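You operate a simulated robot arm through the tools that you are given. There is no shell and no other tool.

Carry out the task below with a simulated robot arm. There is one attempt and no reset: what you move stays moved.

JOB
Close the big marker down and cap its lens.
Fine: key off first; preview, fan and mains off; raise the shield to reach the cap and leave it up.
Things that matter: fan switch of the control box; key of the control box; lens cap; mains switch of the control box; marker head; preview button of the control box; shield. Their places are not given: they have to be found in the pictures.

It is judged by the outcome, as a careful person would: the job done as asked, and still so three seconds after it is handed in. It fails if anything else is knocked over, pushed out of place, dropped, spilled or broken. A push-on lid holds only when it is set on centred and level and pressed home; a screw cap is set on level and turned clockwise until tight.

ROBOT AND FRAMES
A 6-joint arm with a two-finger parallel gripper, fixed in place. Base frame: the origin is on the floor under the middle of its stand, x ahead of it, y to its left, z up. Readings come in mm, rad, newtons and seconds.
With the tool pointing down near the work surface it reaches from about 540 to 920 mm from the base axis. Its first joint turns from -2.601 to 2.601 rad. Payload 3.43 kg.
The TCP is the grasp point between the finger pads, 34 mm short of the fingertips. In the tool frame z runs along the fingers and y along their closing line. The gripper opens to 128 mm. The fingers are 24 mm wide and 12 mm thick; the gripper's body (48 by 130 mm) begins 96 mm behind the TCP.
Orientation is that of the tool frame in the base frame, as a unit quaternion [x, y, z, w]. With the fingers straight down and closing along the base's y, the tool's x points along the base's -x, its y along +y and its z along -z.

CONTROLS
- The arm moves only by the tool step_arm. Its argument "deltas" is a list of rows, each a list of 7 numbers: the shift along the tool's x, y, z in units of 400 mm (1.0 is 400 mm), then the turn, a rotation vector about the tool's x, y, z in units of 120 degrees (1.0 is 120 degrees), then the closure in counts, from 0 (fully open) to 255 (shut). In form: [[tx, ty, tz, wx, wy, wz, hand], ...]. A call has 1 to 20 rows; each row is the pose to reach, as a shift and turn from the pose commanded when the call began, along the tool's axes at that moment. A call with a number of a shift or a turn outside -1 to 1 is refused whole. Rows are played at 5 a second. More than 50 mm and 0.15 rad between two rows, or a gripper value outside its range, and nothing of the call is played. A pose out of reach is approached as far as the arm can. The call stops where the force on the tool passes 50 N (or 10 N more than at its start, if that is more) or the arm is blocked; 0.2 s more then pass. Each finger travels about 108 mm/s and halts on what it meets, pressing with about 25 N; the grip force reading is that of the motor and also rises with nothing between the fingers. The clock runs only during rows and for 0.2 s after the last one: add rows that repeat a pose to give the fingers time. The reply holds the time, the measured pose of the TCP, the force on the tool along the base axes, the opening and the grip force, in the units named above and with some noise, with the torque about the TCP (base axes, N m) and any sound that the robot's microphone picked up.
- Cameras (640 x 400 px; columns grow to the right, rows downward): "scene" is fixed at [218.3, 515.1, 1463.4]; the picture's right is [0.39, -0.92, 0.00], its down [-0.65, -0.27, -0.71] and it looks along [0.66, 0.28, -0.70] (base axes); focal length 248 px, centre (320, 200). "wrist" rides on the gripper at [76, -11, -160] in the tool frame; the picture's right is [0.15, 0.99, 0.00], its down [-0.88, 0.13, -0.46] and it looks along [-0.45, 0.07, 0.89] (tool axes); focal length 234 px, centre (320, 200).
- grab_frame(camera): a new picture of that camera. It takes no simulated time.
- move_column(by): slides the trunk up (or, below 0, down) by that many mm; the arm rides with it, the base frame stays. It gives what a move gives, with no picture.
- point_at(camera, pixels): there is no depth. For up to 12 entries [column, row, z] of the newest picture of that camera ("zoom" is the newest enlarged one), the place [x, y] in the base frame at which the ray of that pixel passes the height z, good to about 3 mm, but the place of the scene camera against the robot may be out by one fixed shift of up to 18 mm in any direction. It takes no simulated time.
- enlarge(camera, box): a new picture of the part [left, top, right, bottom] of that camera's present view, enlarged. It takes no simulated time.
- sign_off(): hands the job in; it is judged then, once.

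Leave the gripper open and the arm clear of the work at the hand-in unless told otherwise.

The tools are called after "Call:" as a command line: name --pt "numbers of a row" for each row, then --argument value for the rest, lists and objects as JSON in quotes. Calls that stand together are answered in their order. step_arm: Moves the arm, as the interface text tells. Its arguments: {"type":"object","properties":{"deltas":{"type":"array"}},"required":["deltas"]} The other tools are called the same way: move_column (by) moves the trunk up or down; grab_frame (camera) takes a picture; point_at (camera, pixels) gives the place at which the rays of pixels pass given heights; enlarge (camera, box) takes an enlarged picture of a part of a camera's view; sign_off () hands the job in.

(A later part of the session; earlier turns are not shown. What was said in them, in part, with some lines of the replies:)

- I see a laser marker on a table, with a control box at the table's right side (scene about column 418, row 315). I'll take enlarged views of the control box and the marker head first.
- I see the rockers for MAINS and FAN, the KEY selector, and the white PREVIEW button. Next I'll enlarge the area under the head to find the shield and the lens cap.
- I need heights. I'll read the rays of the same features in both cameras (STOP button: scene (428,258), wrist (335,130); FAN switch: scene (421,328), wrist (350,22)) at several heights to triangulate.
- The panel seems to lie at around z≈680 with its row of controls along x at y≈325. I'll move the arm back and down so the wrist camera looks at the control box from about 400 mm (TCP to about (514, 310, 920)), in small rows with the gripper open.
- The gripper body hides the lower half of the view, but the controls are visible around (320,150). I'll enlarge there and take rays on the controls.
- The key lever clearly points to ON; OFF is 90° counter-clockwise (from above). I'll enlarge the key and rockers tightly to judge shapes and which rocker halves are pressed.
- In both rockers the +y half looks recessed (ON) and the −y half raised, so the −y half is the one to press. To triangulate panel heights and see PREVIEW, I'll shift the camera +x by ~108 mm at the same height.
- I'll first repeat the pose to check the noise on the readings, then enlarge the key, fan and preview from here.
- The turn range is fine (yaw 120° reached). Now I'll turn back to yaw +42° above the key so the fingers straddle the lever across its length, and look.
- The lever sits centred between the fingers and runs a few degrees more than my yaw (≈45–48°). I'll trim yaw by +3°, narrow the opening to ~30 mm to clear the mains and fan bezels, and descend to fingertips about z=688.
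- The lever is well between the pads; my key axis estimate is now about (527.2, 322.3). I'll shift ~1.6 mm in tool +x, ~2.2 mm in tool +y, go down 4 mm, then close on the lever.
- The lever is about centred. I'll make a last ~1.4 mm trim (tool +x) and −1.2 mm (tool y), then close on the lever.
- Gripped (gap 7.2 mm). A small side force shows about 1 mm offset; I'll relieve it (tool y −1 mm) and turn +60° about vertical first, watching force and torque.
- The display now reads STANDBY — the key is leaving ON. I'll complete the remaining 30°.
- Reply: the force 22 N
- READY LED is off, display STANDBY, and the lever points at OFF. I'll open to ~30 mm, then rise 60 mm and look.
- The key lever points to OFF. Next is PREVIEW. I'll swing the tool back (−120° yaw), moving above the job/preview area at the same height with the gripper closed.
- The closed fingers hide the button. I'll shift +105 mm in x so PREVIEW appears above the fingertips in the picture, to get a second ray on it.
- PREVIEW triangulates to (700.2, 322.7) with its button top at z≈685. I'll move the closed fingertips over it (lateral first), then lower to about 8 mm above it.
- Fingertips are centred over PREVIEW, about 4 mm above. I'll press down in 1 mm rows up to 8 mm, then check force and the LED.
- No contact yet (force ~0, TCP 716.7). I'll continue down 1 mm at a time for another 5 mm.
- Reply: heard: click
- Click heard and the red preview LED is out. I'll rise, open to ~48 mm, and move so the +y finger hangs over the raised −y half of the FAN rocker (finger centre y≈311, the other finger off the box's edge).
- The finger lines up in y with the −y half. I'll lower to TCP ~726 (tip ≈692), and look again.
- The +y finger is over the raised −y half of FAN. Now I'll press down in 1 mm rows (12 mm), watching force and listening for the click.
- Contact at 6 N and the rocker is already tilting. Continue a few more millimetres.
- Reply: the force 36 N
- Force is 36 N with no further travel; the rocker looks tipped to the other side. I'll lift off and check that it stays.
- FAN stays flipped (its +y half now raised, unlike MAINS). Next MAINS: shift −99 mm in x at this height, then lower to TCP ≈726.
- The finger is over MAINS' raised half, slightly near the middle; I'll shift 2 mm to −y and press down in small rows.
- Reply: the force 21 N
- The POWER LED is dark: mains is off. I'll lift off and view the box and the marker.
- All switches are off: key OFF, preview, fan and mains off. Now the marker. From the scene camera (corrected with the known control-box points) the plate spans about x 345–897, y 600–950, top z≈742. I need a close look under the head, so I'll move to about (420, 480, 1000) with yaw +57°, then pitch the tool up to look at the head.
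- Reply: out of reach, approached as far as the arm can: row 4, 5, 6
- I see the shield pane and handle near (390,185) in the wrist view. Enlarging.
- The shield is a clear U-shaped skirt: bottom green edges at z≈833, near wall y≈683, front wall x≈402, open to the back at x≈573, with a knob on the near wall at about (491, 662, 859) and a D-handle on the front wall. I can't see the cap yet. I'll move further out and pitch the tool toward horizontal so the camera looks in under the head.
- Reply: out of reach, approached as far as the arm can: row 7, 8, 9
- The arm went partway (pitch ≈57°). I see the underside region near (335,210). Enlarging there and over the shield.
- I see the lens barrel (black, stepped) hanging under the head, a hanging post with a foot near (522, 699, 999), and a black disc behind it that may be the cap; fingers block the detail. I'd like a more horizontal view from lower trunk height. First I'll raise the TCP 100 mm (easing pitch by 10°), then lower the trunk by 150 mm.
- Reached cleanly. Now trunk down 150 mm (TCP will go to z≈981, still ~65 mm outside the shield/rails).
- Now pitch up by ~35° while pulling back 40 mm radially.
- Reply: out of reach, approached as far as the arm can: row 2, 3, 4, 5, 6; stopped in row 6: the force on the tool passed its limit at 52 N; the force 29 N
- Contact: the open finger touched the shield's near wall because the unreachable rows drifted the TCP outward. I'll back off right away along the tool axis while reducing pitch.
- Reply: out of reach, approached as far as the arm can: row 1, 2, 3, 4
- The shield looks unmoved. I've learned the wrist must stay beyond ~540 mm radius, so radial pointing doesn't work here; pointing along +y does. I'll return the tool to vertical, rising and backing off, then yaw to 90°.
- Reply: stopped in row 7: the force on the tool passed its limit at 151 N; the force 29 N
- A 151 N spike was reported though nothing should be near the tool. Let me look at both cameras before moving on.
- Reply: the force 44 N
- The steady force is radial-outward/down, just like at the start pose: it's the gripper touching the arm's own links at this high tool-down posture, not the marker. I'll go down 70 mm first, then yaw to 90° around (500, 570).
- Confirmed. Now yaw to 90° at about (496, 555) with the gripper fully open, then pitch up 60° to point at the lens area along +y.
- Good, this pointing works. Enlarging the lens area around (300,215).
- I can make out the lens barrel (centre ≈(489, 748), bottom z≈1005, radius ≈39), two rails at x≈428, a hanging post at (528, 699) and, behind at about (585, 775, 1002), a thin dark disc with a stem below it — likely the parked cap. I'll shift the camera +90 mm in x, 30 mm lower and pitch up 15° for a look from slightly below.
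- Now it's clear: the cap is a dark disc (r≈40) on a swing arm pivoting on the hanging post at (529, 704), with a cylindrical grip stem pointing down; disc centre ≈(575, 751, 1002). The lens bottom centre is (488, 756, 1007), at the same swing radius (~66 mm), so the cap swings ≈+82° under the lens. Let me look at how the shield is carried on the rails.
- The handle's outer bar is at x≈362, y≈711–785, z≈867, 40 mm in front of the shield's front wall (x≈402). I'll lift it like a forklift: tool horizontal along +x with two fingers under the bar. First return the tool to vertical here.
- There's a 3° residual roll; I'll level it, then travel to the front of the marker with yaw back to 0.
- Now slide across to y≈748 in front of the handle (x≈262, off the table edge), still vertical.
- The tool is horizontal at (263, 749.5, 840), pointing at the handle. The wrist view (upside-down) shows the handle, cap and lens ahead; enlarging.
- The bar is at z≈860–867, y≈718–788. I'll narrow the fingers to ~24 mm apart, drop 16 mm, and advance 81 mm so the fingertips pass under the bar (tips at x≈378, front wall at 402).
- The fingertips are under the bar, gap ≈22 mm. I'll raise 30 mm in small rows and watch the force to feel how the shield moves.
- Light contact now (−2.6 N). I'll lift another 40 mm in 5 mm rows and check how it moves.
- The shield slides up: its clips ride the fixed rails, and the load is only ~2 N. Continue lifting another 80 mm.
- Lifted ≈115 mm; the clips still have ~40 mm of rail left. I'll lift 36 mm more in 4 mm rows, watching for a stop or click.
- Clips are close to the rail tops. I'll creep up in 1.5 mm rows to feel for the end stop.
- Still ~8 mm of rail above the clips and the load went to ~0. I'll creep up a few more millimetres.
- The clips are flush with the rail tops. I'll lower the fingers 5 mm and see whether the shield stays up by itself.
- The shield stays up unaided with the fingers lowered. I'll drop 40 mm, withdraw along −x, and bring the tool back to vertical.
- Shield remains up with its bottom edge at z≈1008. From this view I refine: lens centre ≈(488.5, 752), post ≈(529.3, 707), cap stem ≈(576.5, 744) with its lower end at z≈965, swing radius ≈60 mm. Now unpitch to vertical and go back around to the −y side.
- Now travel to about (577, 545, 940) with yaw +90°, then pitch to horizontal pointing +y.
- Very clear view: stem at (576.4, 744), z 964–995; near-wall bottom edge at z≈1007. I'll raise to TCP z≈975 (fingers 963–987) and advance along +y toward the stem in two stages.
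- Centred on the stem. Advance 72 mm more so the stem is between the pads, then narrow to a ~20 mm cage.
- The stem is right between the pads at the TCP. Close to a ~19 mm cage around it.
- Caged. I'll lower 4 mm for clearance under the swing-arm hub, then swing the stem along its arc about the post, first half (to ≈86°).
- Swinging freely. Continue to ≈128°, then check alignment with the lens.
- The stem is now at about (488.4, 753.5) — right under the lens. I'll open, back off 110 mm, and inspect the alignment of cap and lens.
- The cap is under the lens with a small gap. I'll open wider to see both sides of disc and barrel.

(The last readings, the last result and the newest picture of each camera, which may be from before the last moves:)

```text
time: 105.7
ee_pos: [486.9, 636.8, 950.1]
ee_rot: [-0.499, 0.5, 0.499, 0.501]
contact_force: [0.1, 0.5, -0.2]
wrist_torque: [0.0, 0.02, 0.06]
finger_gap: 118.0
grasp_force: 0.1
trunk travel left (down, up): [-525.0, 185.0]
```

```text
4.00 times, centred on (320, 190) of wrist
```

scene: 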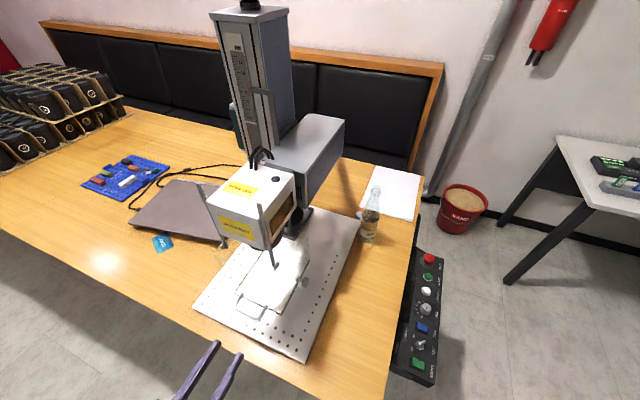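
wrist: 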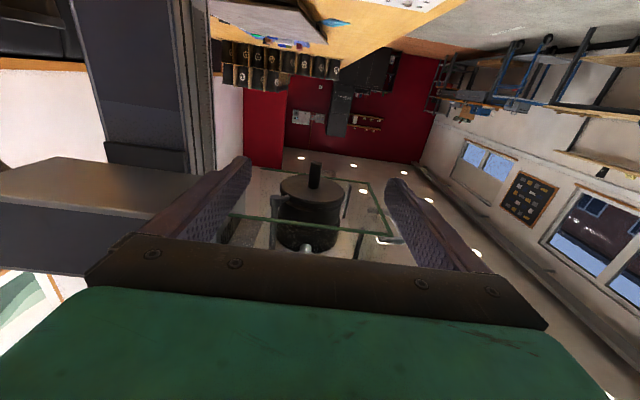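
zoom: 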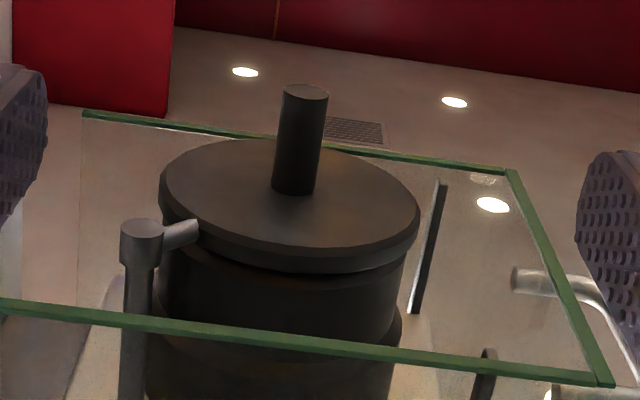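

The cap disc sits concentric under the lens barrel (disc centre x≈488, barrel axis ≈487), apparently in a detent, with a small gap. Now I'll close the fingers, drop to TCP z≈940 and go under the stem (lower end z≈965).

Call:
step_arm --pt "0.0125 -0.002 0 0 0 0 150" --pt "0.025 -0.0035 0 0 0 0 255" --pt "0.025 -0.0035 0 0 0 0 255" --pt "0.025 -0.0035 0.07 0 0 0 255" --pt "0.025 -0.0035 0.14 0 0 0 255" --pt "0.025 -0.0035 0.21 0 0 0 255" --pt "0.025 -0.0035 0.285 0 0 0 255" --pt "0.025 -0.0035 0.285 0 0 0 255"

Call:
grab_frame --camera "wrist"

Call:
enlarge --camera "wrist" --box '[250, 140, 390, 240]'

Call:
enlarge --camera "scene" --box '[220, 190, 320, 270]'

```text
time: 107.5
ee_pos: [491.8, 748.8, 943.0]
ee_rot: [-0.498, 0.501, 0.499, 0.502]
contact_force: [-0.4, -0.6, -0.6]
wrist_torque: [0.02, 0.02, 0.0]
finger_gap: 0.0
grasp_force: 25.1
trunk travel left (down, up): [-525.0, 185.0]
```

```text
taken
```

wrist: 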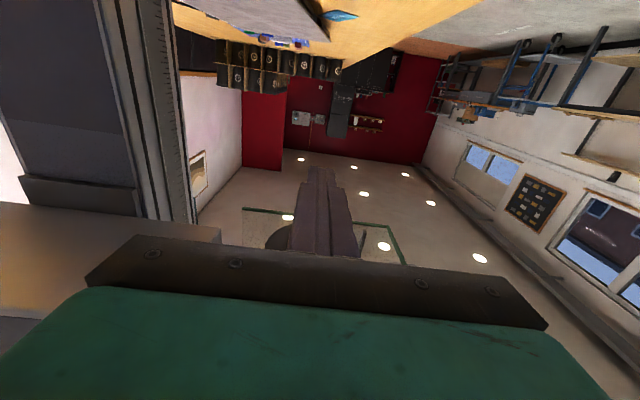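

```text
4.00 times, centred on (320, 190) of wrist
```

zoom: 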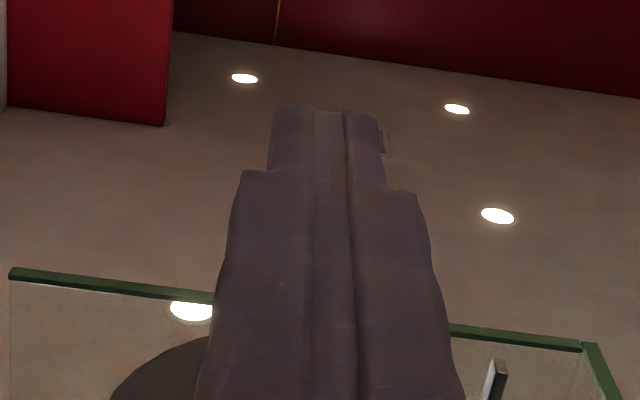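

```text
5.00 times, centred on (270, 230) of scene
```

zoom: 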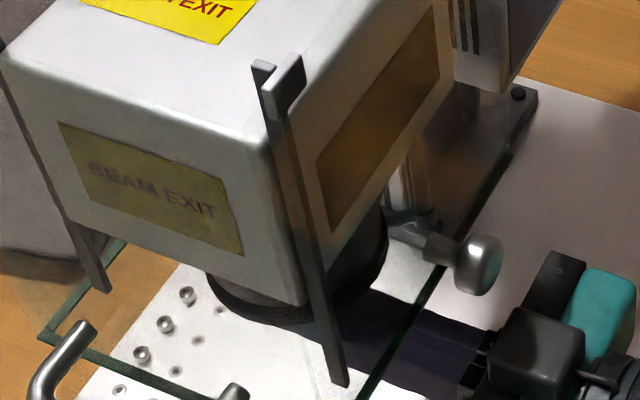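

I'll trim −3 mm in x and +3 mm in y to be under the stem axis, then raise slowly until contact and watch force.

Call:
step_arm --pt "0 0.0085 0.008 0 0 0 255" --pt "-0.01 0.0085 0.008 0 0 0 255" --pt "-0.015 0.0085 0.008 0 0 0 255" --pt "-0.0175 0.0085 0.008 0 0 0 255" --pt "-0.02 0.0085 0.008 0 0 0 255" --pt "-0.0225 0.0085 0.008 0 0 0 255" --pt "-0.025 0.0085 0.008 0 0 0 255" --pt "-0.0275 0.0085 0.008 0 0 0 255"

Call:
enlarge --camera "scene" --box '[220, 190, 320, 270]'

```text
time: 109.3
ee_pos: [490.9, 753.1, 945.9]
ee_rot: [-0.501, 0.504, 0.495, 0.5]
contact_force: [1.0, -15.4, -45.3]
wrist_torque: [0.28, 0.05, -0.48]
finger_gap: 0.2
grasp_force: 25.0
trunk travel left (down, up): [-525.0, 185.0]
```

```text
5.00 times, centred on (270, 230) of scene
```

zoom: 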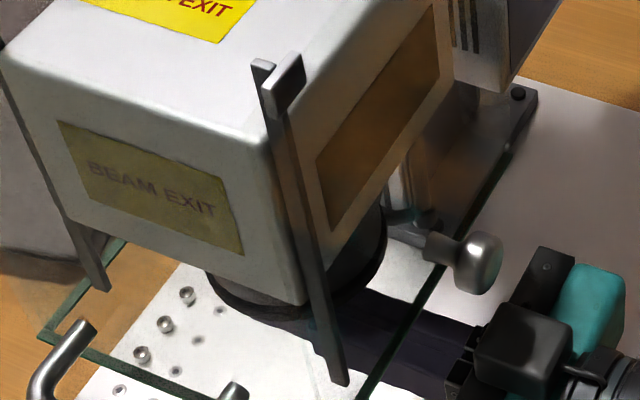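

45 N push with contact right at the TCP. Let me look closely at the cap/lens gap while loaded.

Call:
enlarge --camera "scene" --box '[250, 220, 310, 260]'

Call:
grab_frame --camera "wrist"

Call:
enlarge --camera "wrist" --box '[250, 160, 390, 260]'

```text
10.00 times, centred on (280, 240) of scene
```

zoom: 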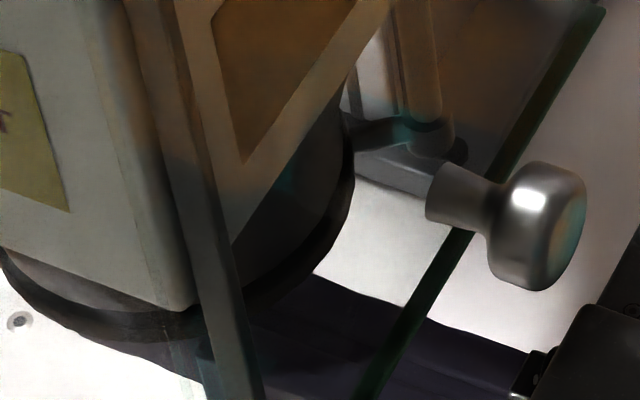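

```text
taken
```

wrist: 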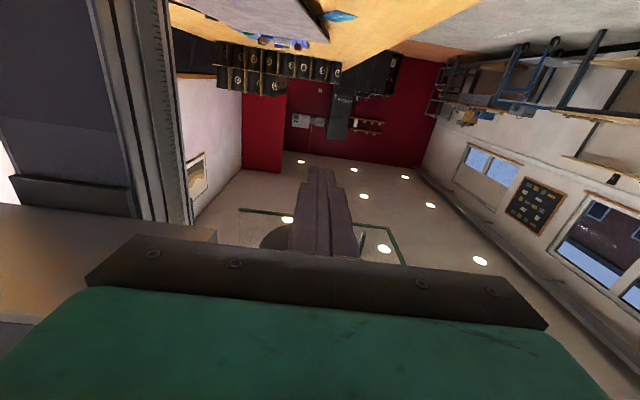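

```text
4.00 times, centred on (320, 210) of wrist
```

zoom: 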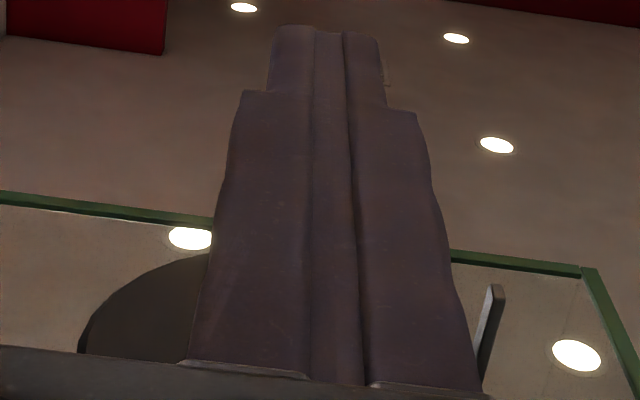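

No click reported. I'll lower and back off to inspect whether the cap has risen.

Call:
step_arm --pt "0.015 0 0 0 0 0 255" --pt "0.04 0 0 0 0 0 255" --pt "0.04 0 -0.08 0 0 0 255" --pt "0.04 0 -0.16 0 0 0 200" --pt "0.04 0 -0.24 0 0 0 100" --pt "0.015 0 -0.29 0 0 0 20" --pt "0.015 0 -0.29 0 0 0 20"

Call:
grab_frame --camera "wrist"

Call:
enlarge --camera "wrist" --box '[250, 140, 390, 240]'

```text
time: 110.9
ee_pos: [486.7, 635.6, 945.8]
ee_rot: [-0.499, 0.5, 0.5, 0.501]
contact_force: [-0.3, 0.2, 0.1]
wrist_torque: [0.02, -0.03, 0.0]
finger_gap: 117.9
grasp_force: 0.2
trunk travel left (down, up): [-525.0, 185.0]
```

```text
taken
```

wrist: 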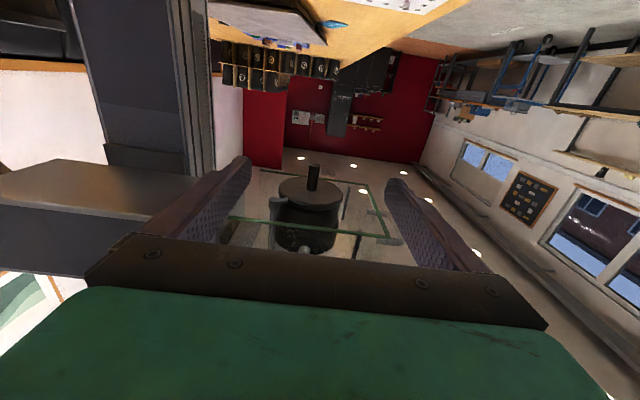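

```text
4.00 times, centred on (320, 190) of wrist
```

zoom: 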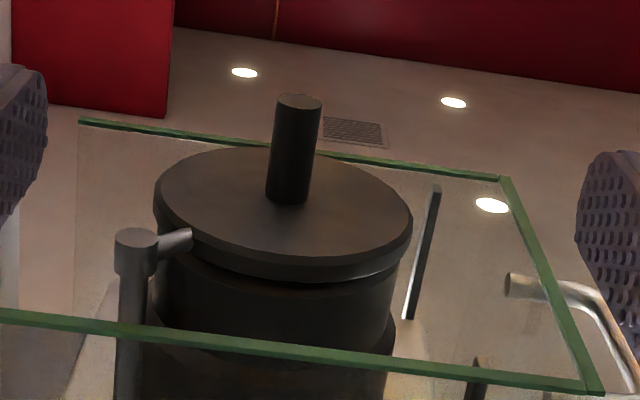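

The cap didn't rise noticeably. Let me look closer at the gap between disc rim and barrel, and at the hub.

Call:
enlarge --camera "wrist" --box '[272, 180, 350, 229]'

Call:
enlarge --camera "wrist" --box '[262, 185, 302, 240]'

```text
8.16 times, centred on (311, 204) of wrist
```

zoom: 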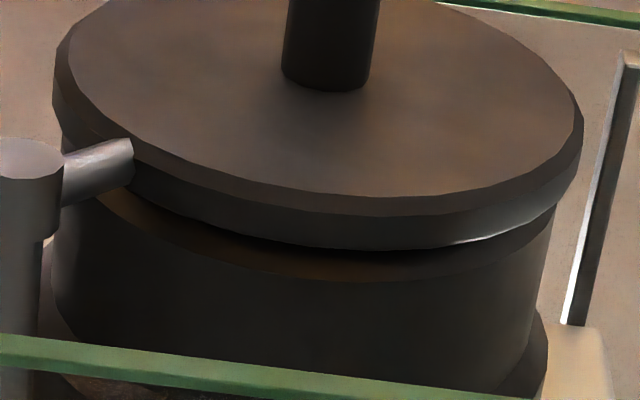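

```text
7.27 times, centred on (282, 212) of wrist
```

zoom: 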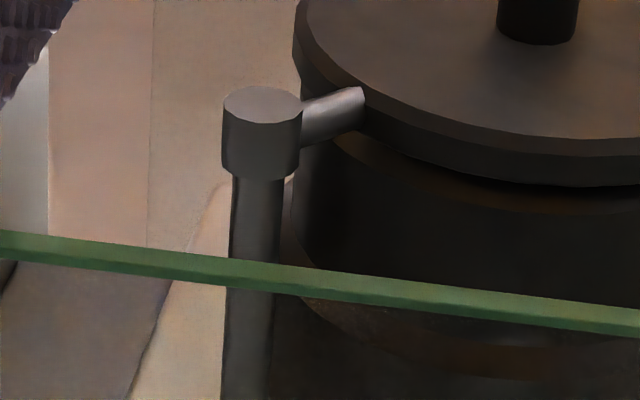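

The cap is a shallow cup, aligned under the barrel with a ~7 mm gap; it must go up. Let me compare the same scene crop unloaded to see whether it had moved under load.

Call:
enlarge --camera "scene" --box '[250, 220, 310, 260]'

```text
10.00 times, centred on (280, 240) of scene
```

zoom: 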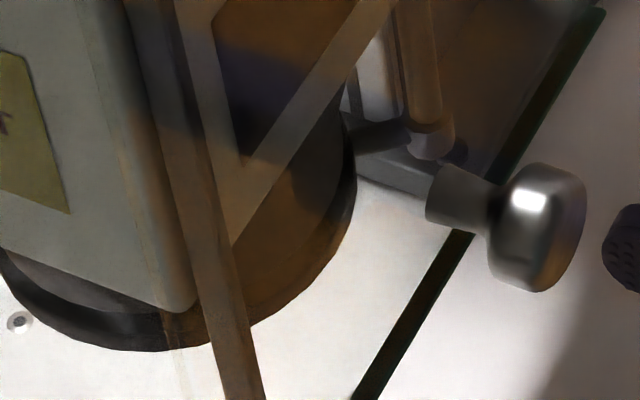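

No movement under load, so the cap may need to be swung fully to its end position first. I'll re-cage the stem and nudge it further along the arc to feel for a stop.

Call:
step_arm --pt "-0.03 -0.004 0 0 0 0 100" --pt "-0.065 -0.006 0 0 0 0 160" --pt "-0.065 -0.006 0.08 0 0 0 160" --pt "-0.065 -0.006 0.16 0 0 0 160" --pt "-0.065 -0.006 0.24 0 0 0 160" --pt "-0.065 -0.006 0.293 0 0 0 160" --pt "-0.065 -0.006 0.293 0 0 0 160"

Call:
enlarge --camera "wrist" --box '[250, 140, 390, 240]'

```text
time: 112.5
ee_pos: [489.8, 753.8, 970.2]
ee_rot: [-0.498, 0.501, 0.499, 0.502]
contact_force: [-0.6, 0.4, 0.5]
wrist_torque: [0.04, -0.02, -0.02]
finger_gap: 47.7
grasp_force: 0.2
trunk travel left (down, up): [-525.0, 185.0]
```

```text
4.00 times, centred on (320, 190) of wrist
```

zoom: 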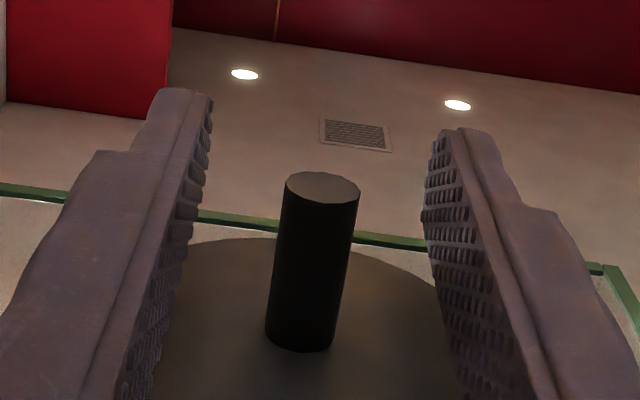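

The stem is at (489.7, 753.6). Close to a ~17 mm cage, then nudge along the arc tangent in 1 mm rows up to 6 mm and read the force.

Call:
step_arm --pt "0 0 0 0 0 0 200" --pt "0 0 0 0 0 0 221" --pt "0 0 0 0 0 0 221" --pt "0 0.0019 -0.0016 0 0 0 221" --pt "0 0.0038 -0.0032 0 0 0 221" --pt "0 0.0057 -0.0048 0 0 0 221" --pt "0 0.0076 -0.0064 0 0 0 221" --pt "0 0.0095 -0.008 0 0 0 221" --pt "0 0.0114 -0.0096 0 0 0 221"

Call:
enlarge --camera "wrist" --box '[250, 140, 390, 240]'

```text
time: 114.5
ee_pos: [486.7, 752.7, 971.1]
ee_rot: [-0.497, 0.502, 0.499, 0.502]
contact_force: [4.6, -0.9, -3.5]
wrist_torque: [-0.02, 0.01, 0.0]
finger_gap: 20.1
grasp_force: 2.7
trunk travel left (down, up): [-525.0, 185.0]
```

```text
4.00 times, centred on (320, 190) of wrist
```

zoom: 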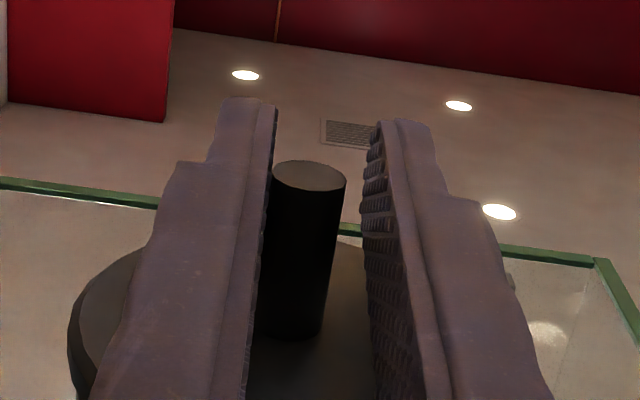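

There is a firm end stop: the stem stays at (489, 755) while the finger pushes with ~4.6 N, so the cap is fully swung in. Now I'll centre on the stem, grip it firmly, and try a gentle 5 mm lift to feel whether it slides up.

Call:
step_arm --pt "0 -0.005 0.004 0 0 0 215" --pt "0 -0.005 0.004 0 0 0 235" --pt "0 -0.005 0.004 0 0 0 255" --pt "0 -0.005 0.004 0 0 0 255"

```text
time: 115.5
ee_pos: [489.1, 752.6, 973.5]
ee_rot: [-0.497, 0.501, 0.5, 0.502]
contact_force: [12.1, 3.0, 4.1]
wrist_torque: [-0.06, -0.05, 0.07]
finger_gap: 12.9
grasp_force: 44.3
trunk travel left (down, up): [-525.0, 185.0]
```

Gripped (12.9 mm). I'll relieve the side load by +1 mm in x and lift in 1 mm rows up to 6 mm.

Call:
step_arm --pt "0 -0.003 0 0 0 0 255" --pt "-0.0025 -0.003 0 0 0 0 255" --pt "-0.005 -0.003 0 0 0 0 255" --pt "-0.0075 -0.003 0 0 0 0 255" --pt "-0.01 -0.003 0 0 0 0 255" --pt "-0.0125 -0.003 0 0 0 0 255" --pt "-0.015 -0.003 0 0 0 0 255"

Call:
grab_frame --camera "wrist"

Call:
enlarge --camera "wrist" --box '[250, 160, 390, 260]'

Call:
enlarge --camera "scene" --box '[250, 220, 310, 260]'

```text
time: 117.1
ee_pos: [490.1, 752.4, 973.4]
ee_rot: [-0.501, 0.501, 0.499, 0.499]
contact_force: [4.2, 4.9, -24.4]
wrist_torque: [0.37, 0.02, -0.06]
finger_gap: 13.1
grasp_force: 44.8
trunk travel left (down, up): [-525.0, 185.0]
```

```text
taken
```

wrist: 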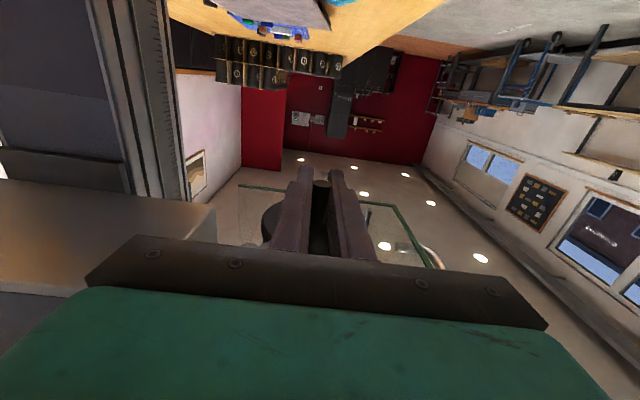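

```text
4.00 times, centred on (320, 210) of wrist
```

zoom: 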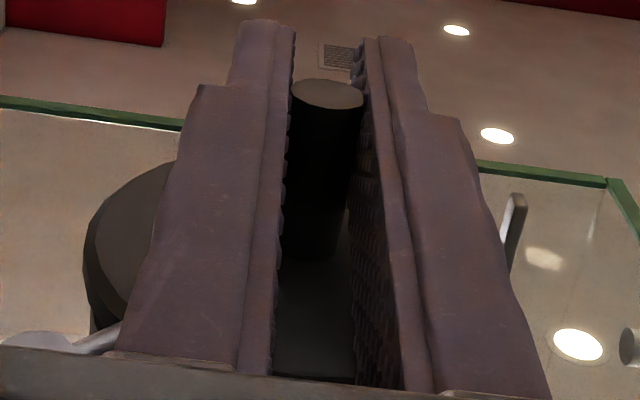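

```text
10.00 times, centred on (280, 240) of scene
```

zoom: 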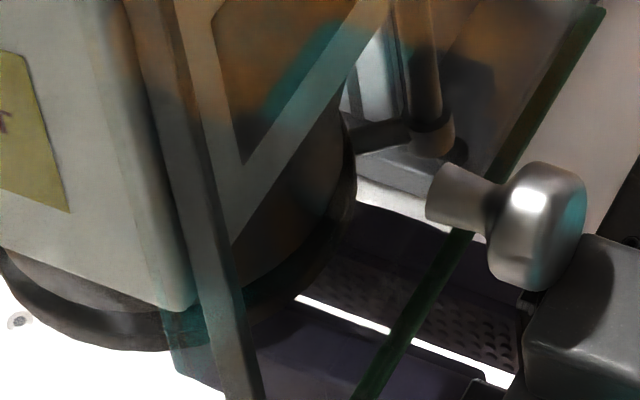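

The cap is solid against upward load (24 N, no motion). Re-reading the picture: the rim's top is at z≈1006.5 and the lens's lower face at ≈1007, the brown crescent being the barrel's bevel — so the swung-in cap already sits flush on the lens at its end stop. I'll unload, release and back off to verify.

Call:
step_arm --pt "0.008 0 0 0 0 0 255" --pt "0.015 0 0 0 0 0 255" --pt "0.015 0 0 0 0 0 210" --pt "0.015 0 0 0 0 0 160" --pt "0.015 0 0 0 0 0 160"

Call:
enlarge --camera "wrist" --box '[250, 140, 390, 240]'

```text
time: 118.3
ee_pos: [488.4, 751.0, 972.4]
ee_rot: [-0.499, 0.5, 0.5, 0.501]
contact_force: [0.4, 0.0, 0.2]
wrist_torque: [-0.05, 0.0, 0.0]
finger_gap: 47.9
grasp_force: 0.0
trunk travel left (down, up): [-525.0, 185.0]
```

```text
4.00 times, centred on (320, 190) of wrist
```

zoom: 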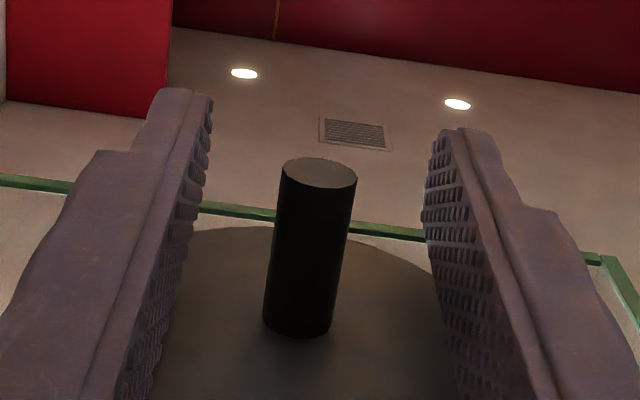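

Released; stem stays at (489, 752). I'll retract 150 mm along −y, then raise the trunk ~107 mm so the camera looks level at the cap/lens joint.

Call:
step_arm --pt "0 0 -0.08 0 0 0 160" --pt "0 0 -0.16 0 0 0 160" --pt "0 0 -0.24 0 0 0 160" --pt "0 0 -0.32 0 0 0 100" --pt "0 0 -0.4 0 0 0 40" --pt "0 0 -0.4 0 0 0 0"

Call:
move_column --by 107

Call:
grab_frame --camera "wrist"

Call:
enlarge --camera "wrist" --box '[260, 50, 380, 125]'

```text
time: 119.7
ee_pos: [486.9, 589.8, 972.5]
ee_rot: [-0.499, 0.501, 0.499, 0.501]
contact_force: [-0.3, 0.0, 0.1]
wrist_torque: [0.05, -0.01, 0.0]
finger_gap: 128.0
grasp_force: 0.0
trunk travel left (down, up): [-525.0, 185.0]
```

```text
time: 121.1
ee_pos: [486.1, 591.4, 1079.9]
ee_rot: [-0.499, 0.501, 0.499, 0.501]
contact_force: [0.0, -0.2, 0.0]
wrist_torque: [0.02, -0.01, -0.01]
finger_gap: 128.0
grasp_force: 0.0
trunk travel left (down, up): [-632.0, 78.0]
```

```text
taken
```

wrist: 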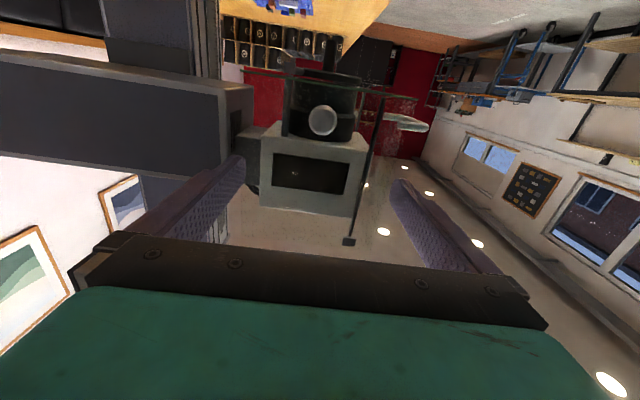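

```text
5.33 times, centred on (320, 88) of wrist
```

zoom: 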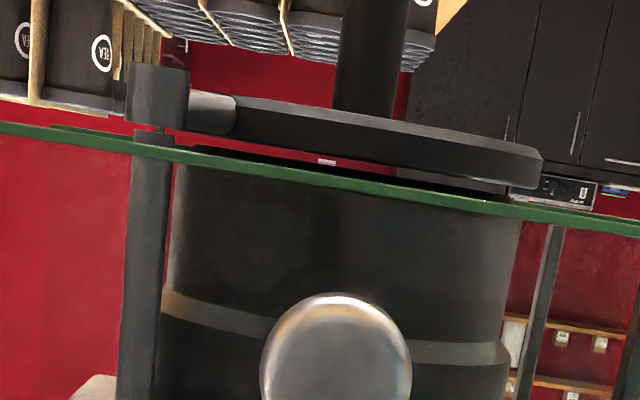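

There is still a ~4 mm air gap between cap and lens. Let me enlarge further to check gap and centring.

Call:
enlarge --camera "wrist" --box '[280, 60, 328, 90]'

Call:
enlarge --camera "wrist" --box '[318, 60, 366, 90]'

Call:
enlarge --camera "wrist" --box '[250, 30, 400, 200]'

```text
13.33 times, centred on (304, 75) of wrist
```

zoom: 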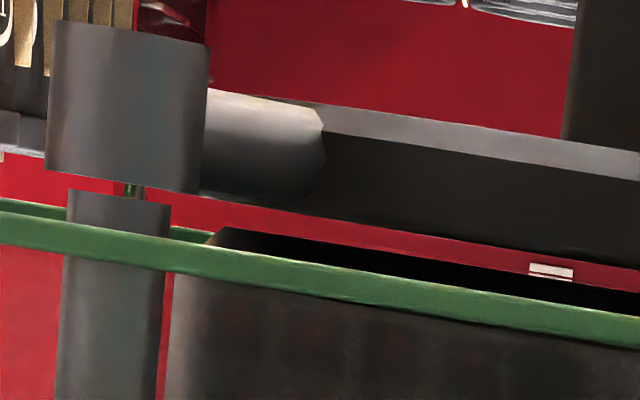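

```text
13.33 times, centred on (342, 75) of wrist
```

zoom: 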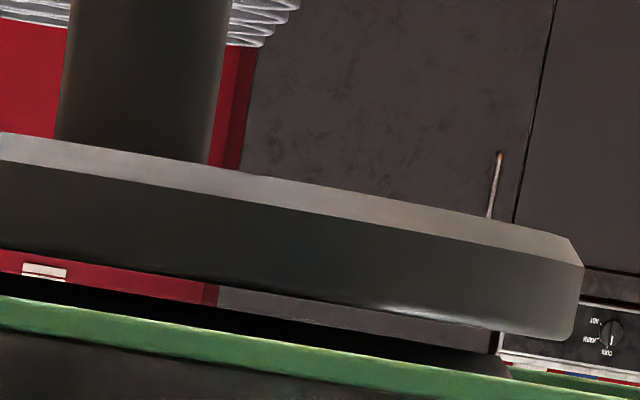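

```text
2.35 times, centred on (325, 115) of wrist
```

zoom: 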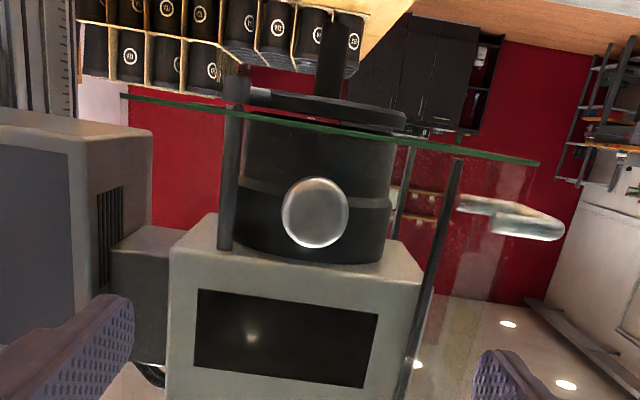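

The level view shows the cap disc (r≈42, centre x≈487.5) concentric with the barrel (r≈40, centre x≈488.5) within ~1 mm, with only a swing clearance; the hub has no room to rise on its post, so the cap is a swing-over cover, now at its end stop. I'll back the arm away: pull back and return the tool to vertical.

Call:
step_arm --pt "0.012 0 -0.02 0 0.0625 0 40" --pt "0.024 0 -0.04 0 0.125 0 80" --pt "0.036 0 -0.06 0 0.1875 0 120" --pt "0.048 0 -0.08 0 0.25 0 120" --pt "0.06 0 -0.1 0 0.3125 0 120" --pt "0.072 0 -0.1125 0 0.375 0 120" --pt "0.084 0 -0.1125 0 0.4375 0 120" --pt "0.096 0 -0.1125 0 0.5 0 120" --pt "0.108 0 -0.1125 0 0.5625 0 120" --pt "0.12 0 -0.1125 0 0.625 0 120" --pt "0.135 0 -0.1125 0 0.6875 0 120" --pt "0.15 0 -0.1125 0 0.75 0 120" --pt "0.15 0 -0.1125 0 0.75 0 120"

Call:
grab_frame --camera "scene"

```text
time: 123.9
ee_pos: [485.3, 545.2, 1018.6]
ee_rot: [-0.706, 0.709, 0.001, 0.0]
contact_force: [0.3, 0.0, 0.5]
wrist_torque: [-0.03, -0.04, -0.01]
finger_gap: 67.7
grasp_force: 0.1
trunk travel left (down, up): [-632.0, 78.0]
```

```text
taken
```

scene: 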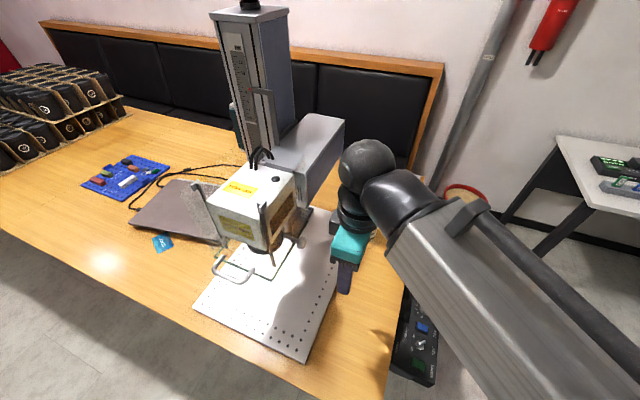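

Before finishing I want to be certain about the "press home" question, so I'll do one careful force-vs-height test under the stem. Pitch back to horizontal, going down to TCP z≈938 at y≈545 with the gripper closed.

Call:
step_arm --pt "0 0 0.0165 0 -0.0625 0 160" --pt "0 0 0.033 0 -0.125 0 200" --pt "0 0 0.0495 0 -0.1875 0 255" --pt "0 0 0.066 0 -0.25 0 255" --pt "0 0 0.0825 0 -0.3125 0 255" --pt "0 0 0.099 0 -0.375 0 255" --pt "0 0 0.1155 0 -0.4375 0 255" --pt "0 0 0.132 0 -0.5 0 255" --pt "0 0 0.1485 0 -0.5625 0 255" --pt "0 0 0.165 0 -0.625 0 255" --pt "0 0 0.1815 0 -0.6875 0 255" --pt "0 0 0.2 0 -0.75 0 255" --pt "0 0 0.2 0 -0.75 0 255"

Call:
grab_frame --camera "wrist"

Call:
enlarge --camera "wrist" --box '[250, 100, 390, 200]'

```text
time: 126.7
ee_pos: [487.0, 545.8, 938.5]
ee_rot: [-0.498, 0.5, 0.5, 0.502]
contact_force: [-0.1, -0.3, -0.5]
wrist_torque: [0.0, 0.02, -0.03]
finger_gap: 0.1
grasp_force: 25.4
trunk travel left (down, up): [-632.0, 78.0]
```

```text
taken
```

wrist: 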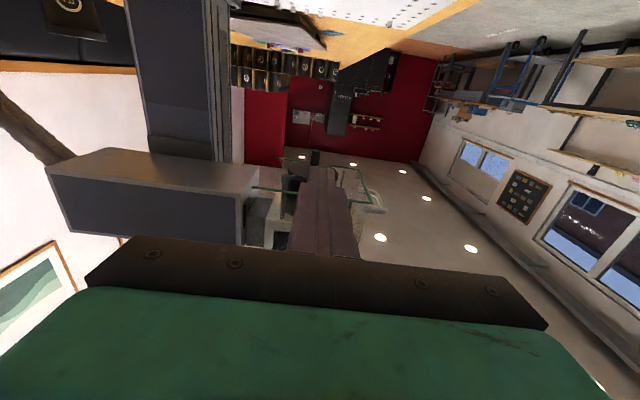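

```text
4.00 times, centred on (320, 150) of wrist
```

zoom: 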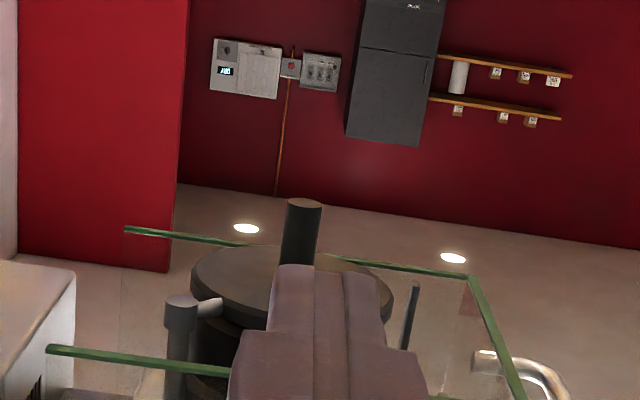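

Stem ahead as before. Advance to y≈753 under it at z≈938.

Call:
step_arm --pt "0 -0.002 0.1 0 0 0 255" --pt "0 -0.004 0.2 0 0 0 255" --pt "0 -0.005 0.3 0 0 0 255" --pt "0 -0.005 0.4 0 0 0 255" --pt "0 -0.005 0.48 0 0 0 255" --pt "0 -0.005 0.5175 0 0 0 255" --pt "0 -0.005 0.5175 0 0 0 255"

Call:
enlarge --camera "scene" --box '[250, 220, 310, 260]'

```text
time: 128.3
ee_pos: [490.4, 753.0, 939.1]
ee_rot: [-0.499, 0.5, 0.5, 0.501]
contact_force: [-0.4, 0.3, 0.2]
wrist_torque: [0.0, 0.02, -0.01]
finger_gap: 0.0
grasp_force: 25.3
trunk travel left (down, up): [-632.0, 78.0]
```

```text
10.00 times, centred on (280, 240) of scene
```

zoom: 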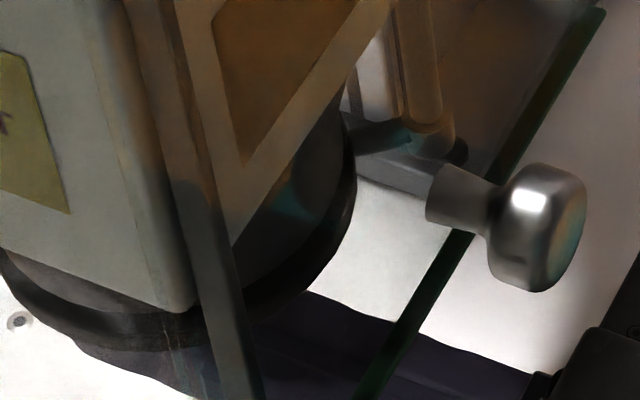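

Reference image taken unloaded. Now raise 4 mm, then in ~1.5 mm calls, logging z and force.

Call:
step_arm --pt "-0.005 0 0 0 0 0 255" --pt "-0.01 0 0 0 0 0 255" --pt "-0.01 0 0 0 0 0 255"

Call:
step_arm --pt "-0.004 0 0 0 0 0 255" --pt "-0.004 0 0 0 0 0 255"

Call:
step_arm --pt "-0.004 0 0 0 0 0 255" --pt "-0.004 0 0 0 0 0 255"

Call:
step_arm --pt "-0.004 0 0 0 0 0 255" --pt "-0.004 0 0 0 0 0 255"

Call:
step_arm --pt "-0.004 0 0 0 0 0 255" --pt "-0.004 0 0 0 0 0 255"

```text
time: 129.1
ee_pos: [489.2, 752.9, 944.9]
ee_rot: [-0.499, 0.5, 0.5, 0.501]
contact_force: [-0.3, 0.5, 0.5]
wrist_torque: [0.01, 0.02, -0.02]
finger_gap: 0.0
grasp_force: 25.0
trunk travel left (down, up): [-632.0, 78.0]
```

```text
time: 129.7
ee_pos: [489.2, 754.4, 944.1]
ee_rot: [-0.499, 0.5, 0.5, 0.501]
contact_force: [0.3, -1.2, -5.0]
wrist_torque: [0.05, -0.01, -0.03]
finger_gap: 0.0
grasp_force: 24.7
trunk travel left (down, up): [-632.0, 78.0]
```

```text
time: 130.3
ee_pos: [489.8, 753.4, 945.1]
ee_rot: [-0.499, 0.501, 0.499, 0.501]
contact_force: [-0.5, -5.5, -14.6]
wrist_torque: [0.08, 0.02, -0.16]
finger_gap: 0.1
grasp_force: 25.3
trunk travel left (down, up): [-632.0, 78.0]
```

```text
time: 130.9
ee_pos: [490.7, 754.3, 945.7]
ee_rot: [-0.499, 0.502, 0.498, 0.5]
contact_force: [-1.6, -7.9, -30.4]
wrist_torque: [0.2, 0.01, -0.35]
finger_gap: 0.0
grasp_force: 25.2
trunk travel left (down, up): [-632.0, 78.0]
```

```text
time: 131.5
ee_pos: [489.2, 753.0, 945.2]
ee_rot: [-0.5, 0.503, 0.497, 0.5]
contact_force: [-2.2, -9.7, -41.0]
wrist_torque: [0.2, 0.02, -0.42]
finger_gap: 0.0
grasp_force: 25.1
trunk travel left (down, up): [-632.0, 78.0]
```

Force climbs linearly from contact (z≈944.5) to 41 N with no travel: the cap is rigid vertically — a pure swing-over cover at its end stop. I'll lower, retract, and check it hasn't shifted.

Call:
step_arm --pt "0.012 0 0 0 0 0 255" --pt "0.035 0 0 0 0 0 255" --pt "0.035 0 -0.08 0 0 0 255" --pt "0.035 0 -0.16 0 0 0 200" --pt "0.035 0 -0.24 0 0 0 100" --pt "0.01 0 -0.29 0 0 0 20" --pt "0.01 0 -0.29 0 0 0 20"

Call:
grab_frame --camera "wrist"

Call:
enlarge --camera "wrist" --box '[250, 140, 390, 240]'

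```text
time: 133.1
ee_pos: [487.8, 636.7, 947.9]
ee_rot: [-0.499, 0.5, 0.5, 0.501]
contact_force: [0.7, -0.5, 0.3]
wrist_torque: [0.01, -0.01, -0.02]
finger_gap: 118.0
grasp_force: 0.1
trunk travel left (down, up): [-632.0, 78.0]
```

```text
taken
```

wrist: 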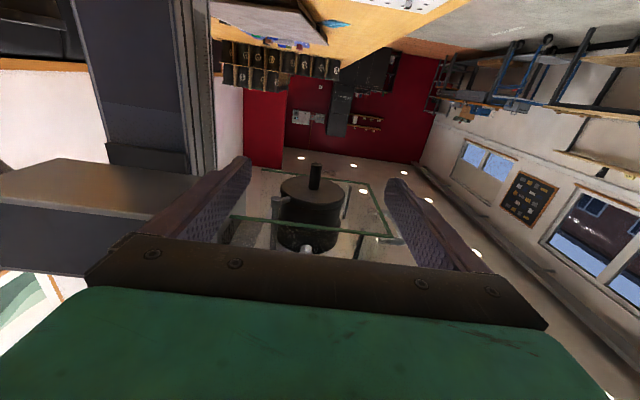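

```text
4.00 times, centred on (320, 190) of wrist
```

zoom: 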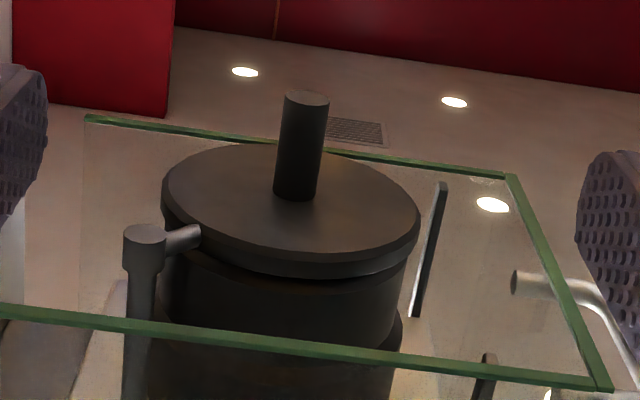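

Unchanged and concentric. To be sure the cap is hard on its end stop after the push test, I'll re-cage the stem, nudge it lightly against the stop, and leave.

Call:
step_arm --pt "-0.03 -0.002 0 0 0 0 100" --pt "-0.06 -0.003 0 0 0 0 160" --pt "-0.06 -0.003 0.08 0 0 0 160" --pt "-0.06 -0.003 0.16 0 0 0 160" --pt "-0.06 -0.003 0.24 0 0 0 160" --pt "-0.06 -0.003 0.29 0 0 0 160" --pt "-0.06 -0.003 0.29 0 0 0 200" --pt "-0.06 -0.003 0.29 0 0 0 221" --pt "-0.06 -0.003 0.29 0 0 0 221"

Call:
enlarge --camera "wrist" --box '[250, 140, 390, 240]'

```text
time: 135.1
ee_pos: [489.2, 750.2, 970.9]
ee_rot: [-0.499, 0.5, 0.5, 0.501]
contact_force: [0.4, 1.1, 0.5]
wrist_torque: [0.02, -0.04, -0.02]
finger_gap: 16.9
grasp_force: 0.1
trunk travel left (down, up): [-632.0, 78.0]
```

```text
4.00 times, centred on (320, 190) of wrist
```

zoom: 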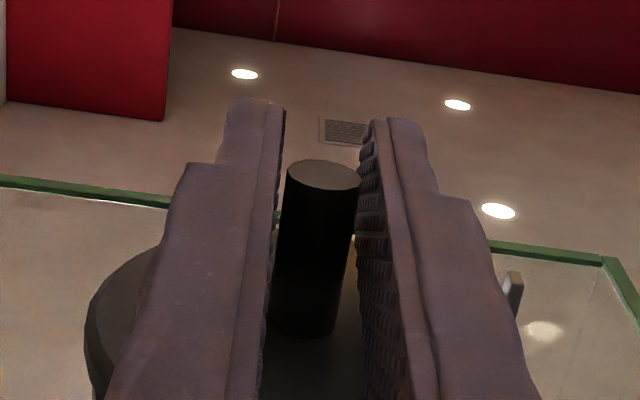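

Stem centred in the cage. Nudge along the closing tangent 4 mm in 1 mm rows and read the force.

Call:
step_arm --pt "0 0.0019 -0.0016 0 0 0 221" --pt "0 0.0038 -0.0032 0 0 0 221" --pt "0 0.0057 -0.0048 0 0 0 221" --pt "0 0.0076 -0.0064 0 0 0 221" --pt "0 0.0095 -0.008 0 0 0 221"

Call:
enlarge --camera "wrist" --box '[250, 140, 390, 240]'

```text
time: 136.3
ee_pos: [487.4, 749.0, 971.8]
ee_rot: [-0.498, 0.501, 0.499, 0.501]
contact_force: [4.3, 1.2, -2.1]
wrist_torque: [-0.01, 0.01, 0.01]
finger_gap: 19.3
grasp_force: 2.1
trunk travel left (down, up): [-632.0, 78.0]
```

```text
4.00 times, centred on (320, 190) of wrist
```

zoom: 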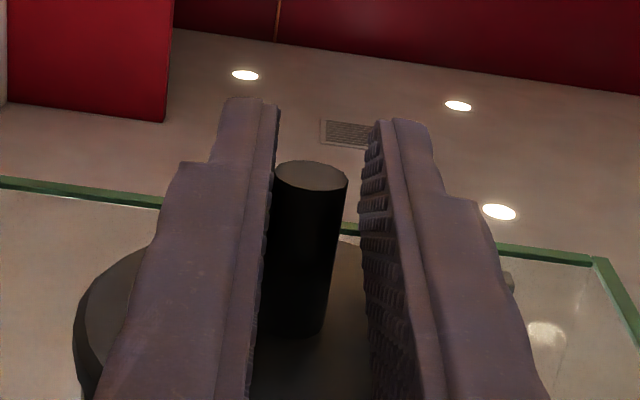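

Same firm stop at x≈489.5. Now back off 3 mm, open, and retract clear.

Call:
step_arm --pt "0 -0.004 0.003 0 0 0 221" --pt "0 -0.007 0.006 0 0 0 190" --pt "0 -0.007 0.006 0 0 0 160" --pt "0 -0.007 0.006 0 0 0 160" --pt "0.02 -0.007 -0.08 0 0 0 160" --pt "0.02 -0.007 -0.16 0 0 0 160" --pt "0.02 -0.007 -0.24 0 0 0 100" --pt "0.02 -0.007 -0.29 0 0 0 20" --pt "0.02 -0.007 -0.29 0 0 0 20"

Call:
grab_frame --camera "wrist"

Call:
enlarge --camera "wrist" --box '[250, 140, 390, 240]'

```text
time: 138.3
ee_pos: [488.1, 635.2, 959.2]
ee_rot: [-0.498, 0.501, 0.499, 0.502]
contact_force: [0.3, -1.2, -0.3]
wrist_torque: [0.01, 0.0, 0.02]
finger_gap: 118.0
grasp_force: 0.1
trunk travel left (down, up): [-632.0, 78.0]
```

```text
taken
```

wrist: 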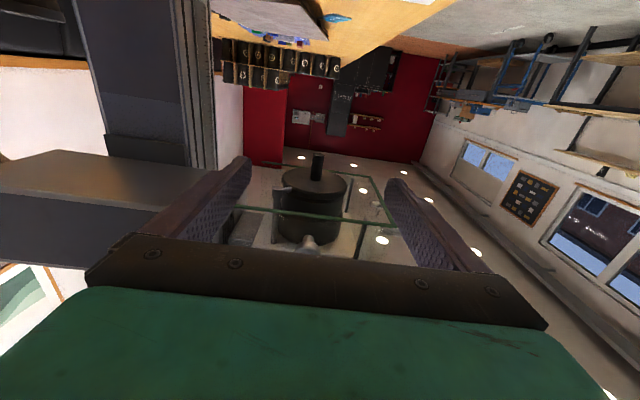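

```text
4.00 times, centred on (320, 190) of wrist
```

zoom: 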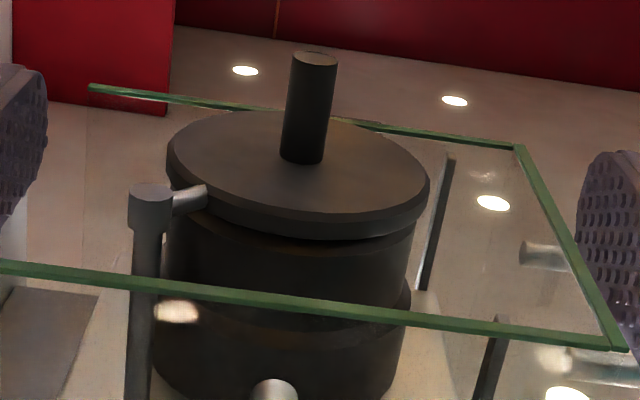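

Cap covers the lens concentrically. Now withdraw: pull back 90 mm in −y while returning the tool to vertical, then move away from the marker.

Call:
step_arm --pt "-0.01 0 -0.04 0 0.03 0 60" --pt "-0.02 0 -0.09 0 0.09 0 100" --pt "-0.03 0 -0.14 0 0.15 0 120" --pt "-0.04 0 -0.19 0 0.21 0 120" --pt "-0.05 0 -0.225 0 0.27 0 120" --pt "-0.06 0 -0.225 0 0.33 0 120" --pt "-0.07 0 -0.225 0 0.39 0 120" --pt "-0.08 0 -0.225 0 0.45 0 120" --pt "-0.09 0 -0.225 0 0.51 0 120" --pt "-0.1 0 -0.225 0 0.57 0 120" --pt "-0.1 0 -0.225 0 0.63 0 120" --pt "-0.1 0 -0.225 0 0.69 0 120" --pt "-0.1 0 -0.225 0 0.75 0 120" --pt "-0.1 0 -0.225 0 0.75 0 120"

Call:
step_arm --pt "0.05 -0.02 0 0 0 0.0625 80" --pt "0.1 -0.04 0 0 0 0.125 40" --pt "0.15 -0.06 0 0 0 0.1875 0" --pt "0.2 -0.08 0 0 0 0.25 0" --pt "0.25 -0.1 0 0 0 0.3125 0" --pt "0.3 -0.12 0 0 0 0.375 0" --pt "0.35 -0.14 0 0 0 0.4375 0" --pt "0.4 -0.16 0 0 0 0.5 0" --pt "0.45 -0.18 0 0 0 0.5625 0" --pt "0.5 -0.2 0 0 0 0.625 0" --pt "0.55 -0.22 0 0 0 0.6875 0" --pt "0.6 -0.24 0 0 0 0.75 0" --pt "0.6 -0.24 0 0 0 0.75 0"

Call:
grab_frame --camera "scene"

Call:
grab_frame --camera "wrist"

```text
time: 141.3
ee_pos: [487.7, 543.4, 1002.5]
ee_rot: [-0.705, 0.709, 0.0, 0.001]
contact_force: [0.6, 0.0, 0.5]
wrist_torque: [-0.01, -0.02, 0.0]
finger_gap: 67.5
grasp_force: 0.0
trunk travel left (down, up): [-632.0, 78.0]
```

```text
time: 144.1
ee_pos: [582.6, 304.9, 1000.6]
ee_rot: [0.003, 1.0, 0.001, 0.0]
contact_force: [0.8, 0.4, -0.6]
wrist_torque: [-0.04, 0.0, 0.02]
finger_gap: 128.2
grasp_force: 0.0
trunk travel left (down, up): [-632.0, 78.0]
```

```text
taken
```

scene: 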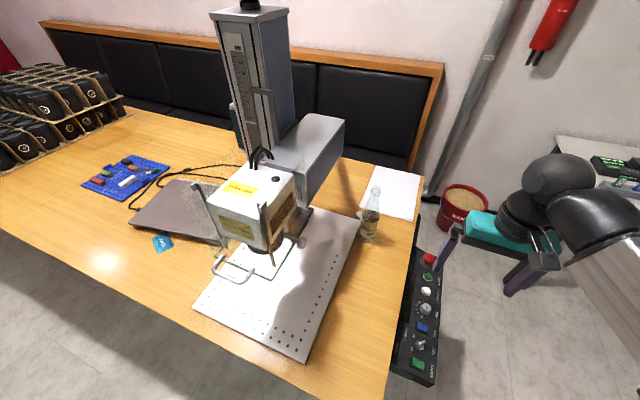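

```text
taken
```

wrist: 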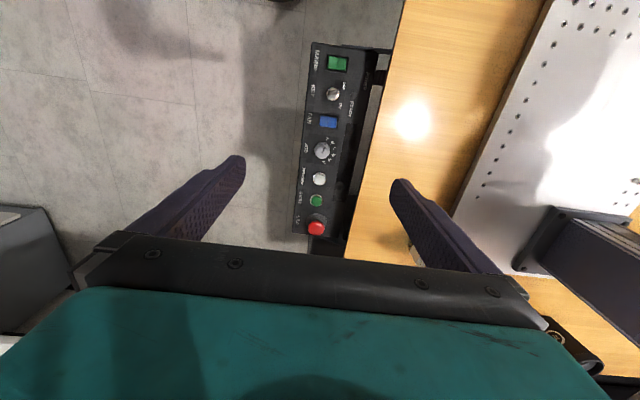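

The arm is clear with the gripper open. A last close check of the control box, the shield and the cap.

Call:
enlarge --camera "wrist" --box '[270, 40, 400, 240]'

Call:
enlarge --camera "scene" --box '[190, 170, 330, 290]'

Call:
enlarge --camera "scene" --box '[380, 240, 460, 390]'

```text
2.00 times, centred on (335, 140) of wrist
```

zoom: 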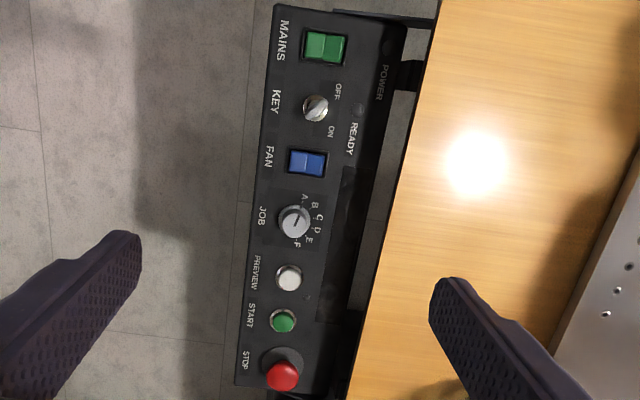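

```text
3.33 times, centred on (260, 230) of scene
```

zoom: 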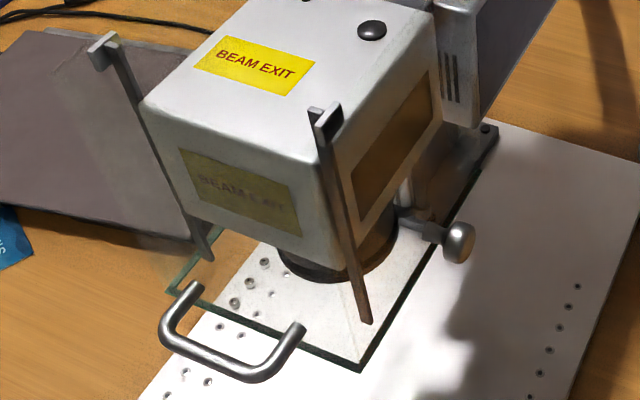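

```text
2.67 times, centred on (420, 315) of scene
```

zoom: 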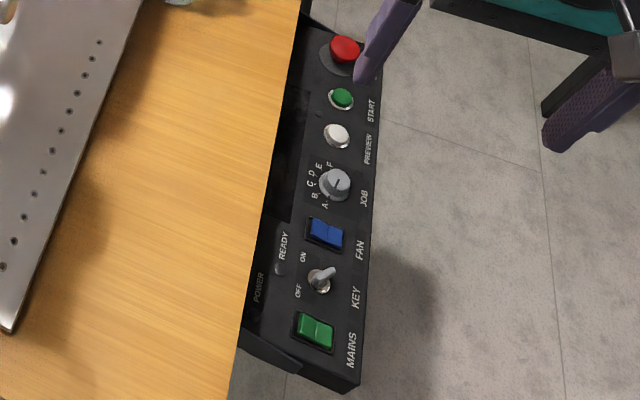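

Everything reads as asked: key OFF, preview, fan and mains off (all lamps and the display dark), the shield up on its rails, the cap over the lens at its stop, arm clear and gripper open. Handing in.

Call:
sign_off

```text
The job is handed in.
```

The marker is shut down, the shield is up, and the cap is swung over the lens. I couldn't confirm whether the cap was meant to press up onto the lens.

- **Control box:** I turned the key to OFF first, then switched off preview, fan and mains. The display and all the lamps I could see are dark.
- **Shield:** it slid up to the top of its rails and has stayed there on its own since I let go.
- **Lens cap:** it is a disc on a swing arm. I swung it under the lens to a firm stop, centred to within about 1 mm. About 3–4 mm of air remains between the cap and the lens. Pushing up on its stem with about 40–45 N didn't move it, so I took it as a swing-over cover and left it at its stop.
- **Contacts:** early on, an open finger touched the shield's near wall with about 50 N; the shield didn't appear to move. A later force spike appeared to be the gripper touching the arm itself.
- **Left alone:** a wall sign says "Key out after work". You asked only for the key to be off, so I left it in the box.

The arm is clear of the marker and the gripper is open.
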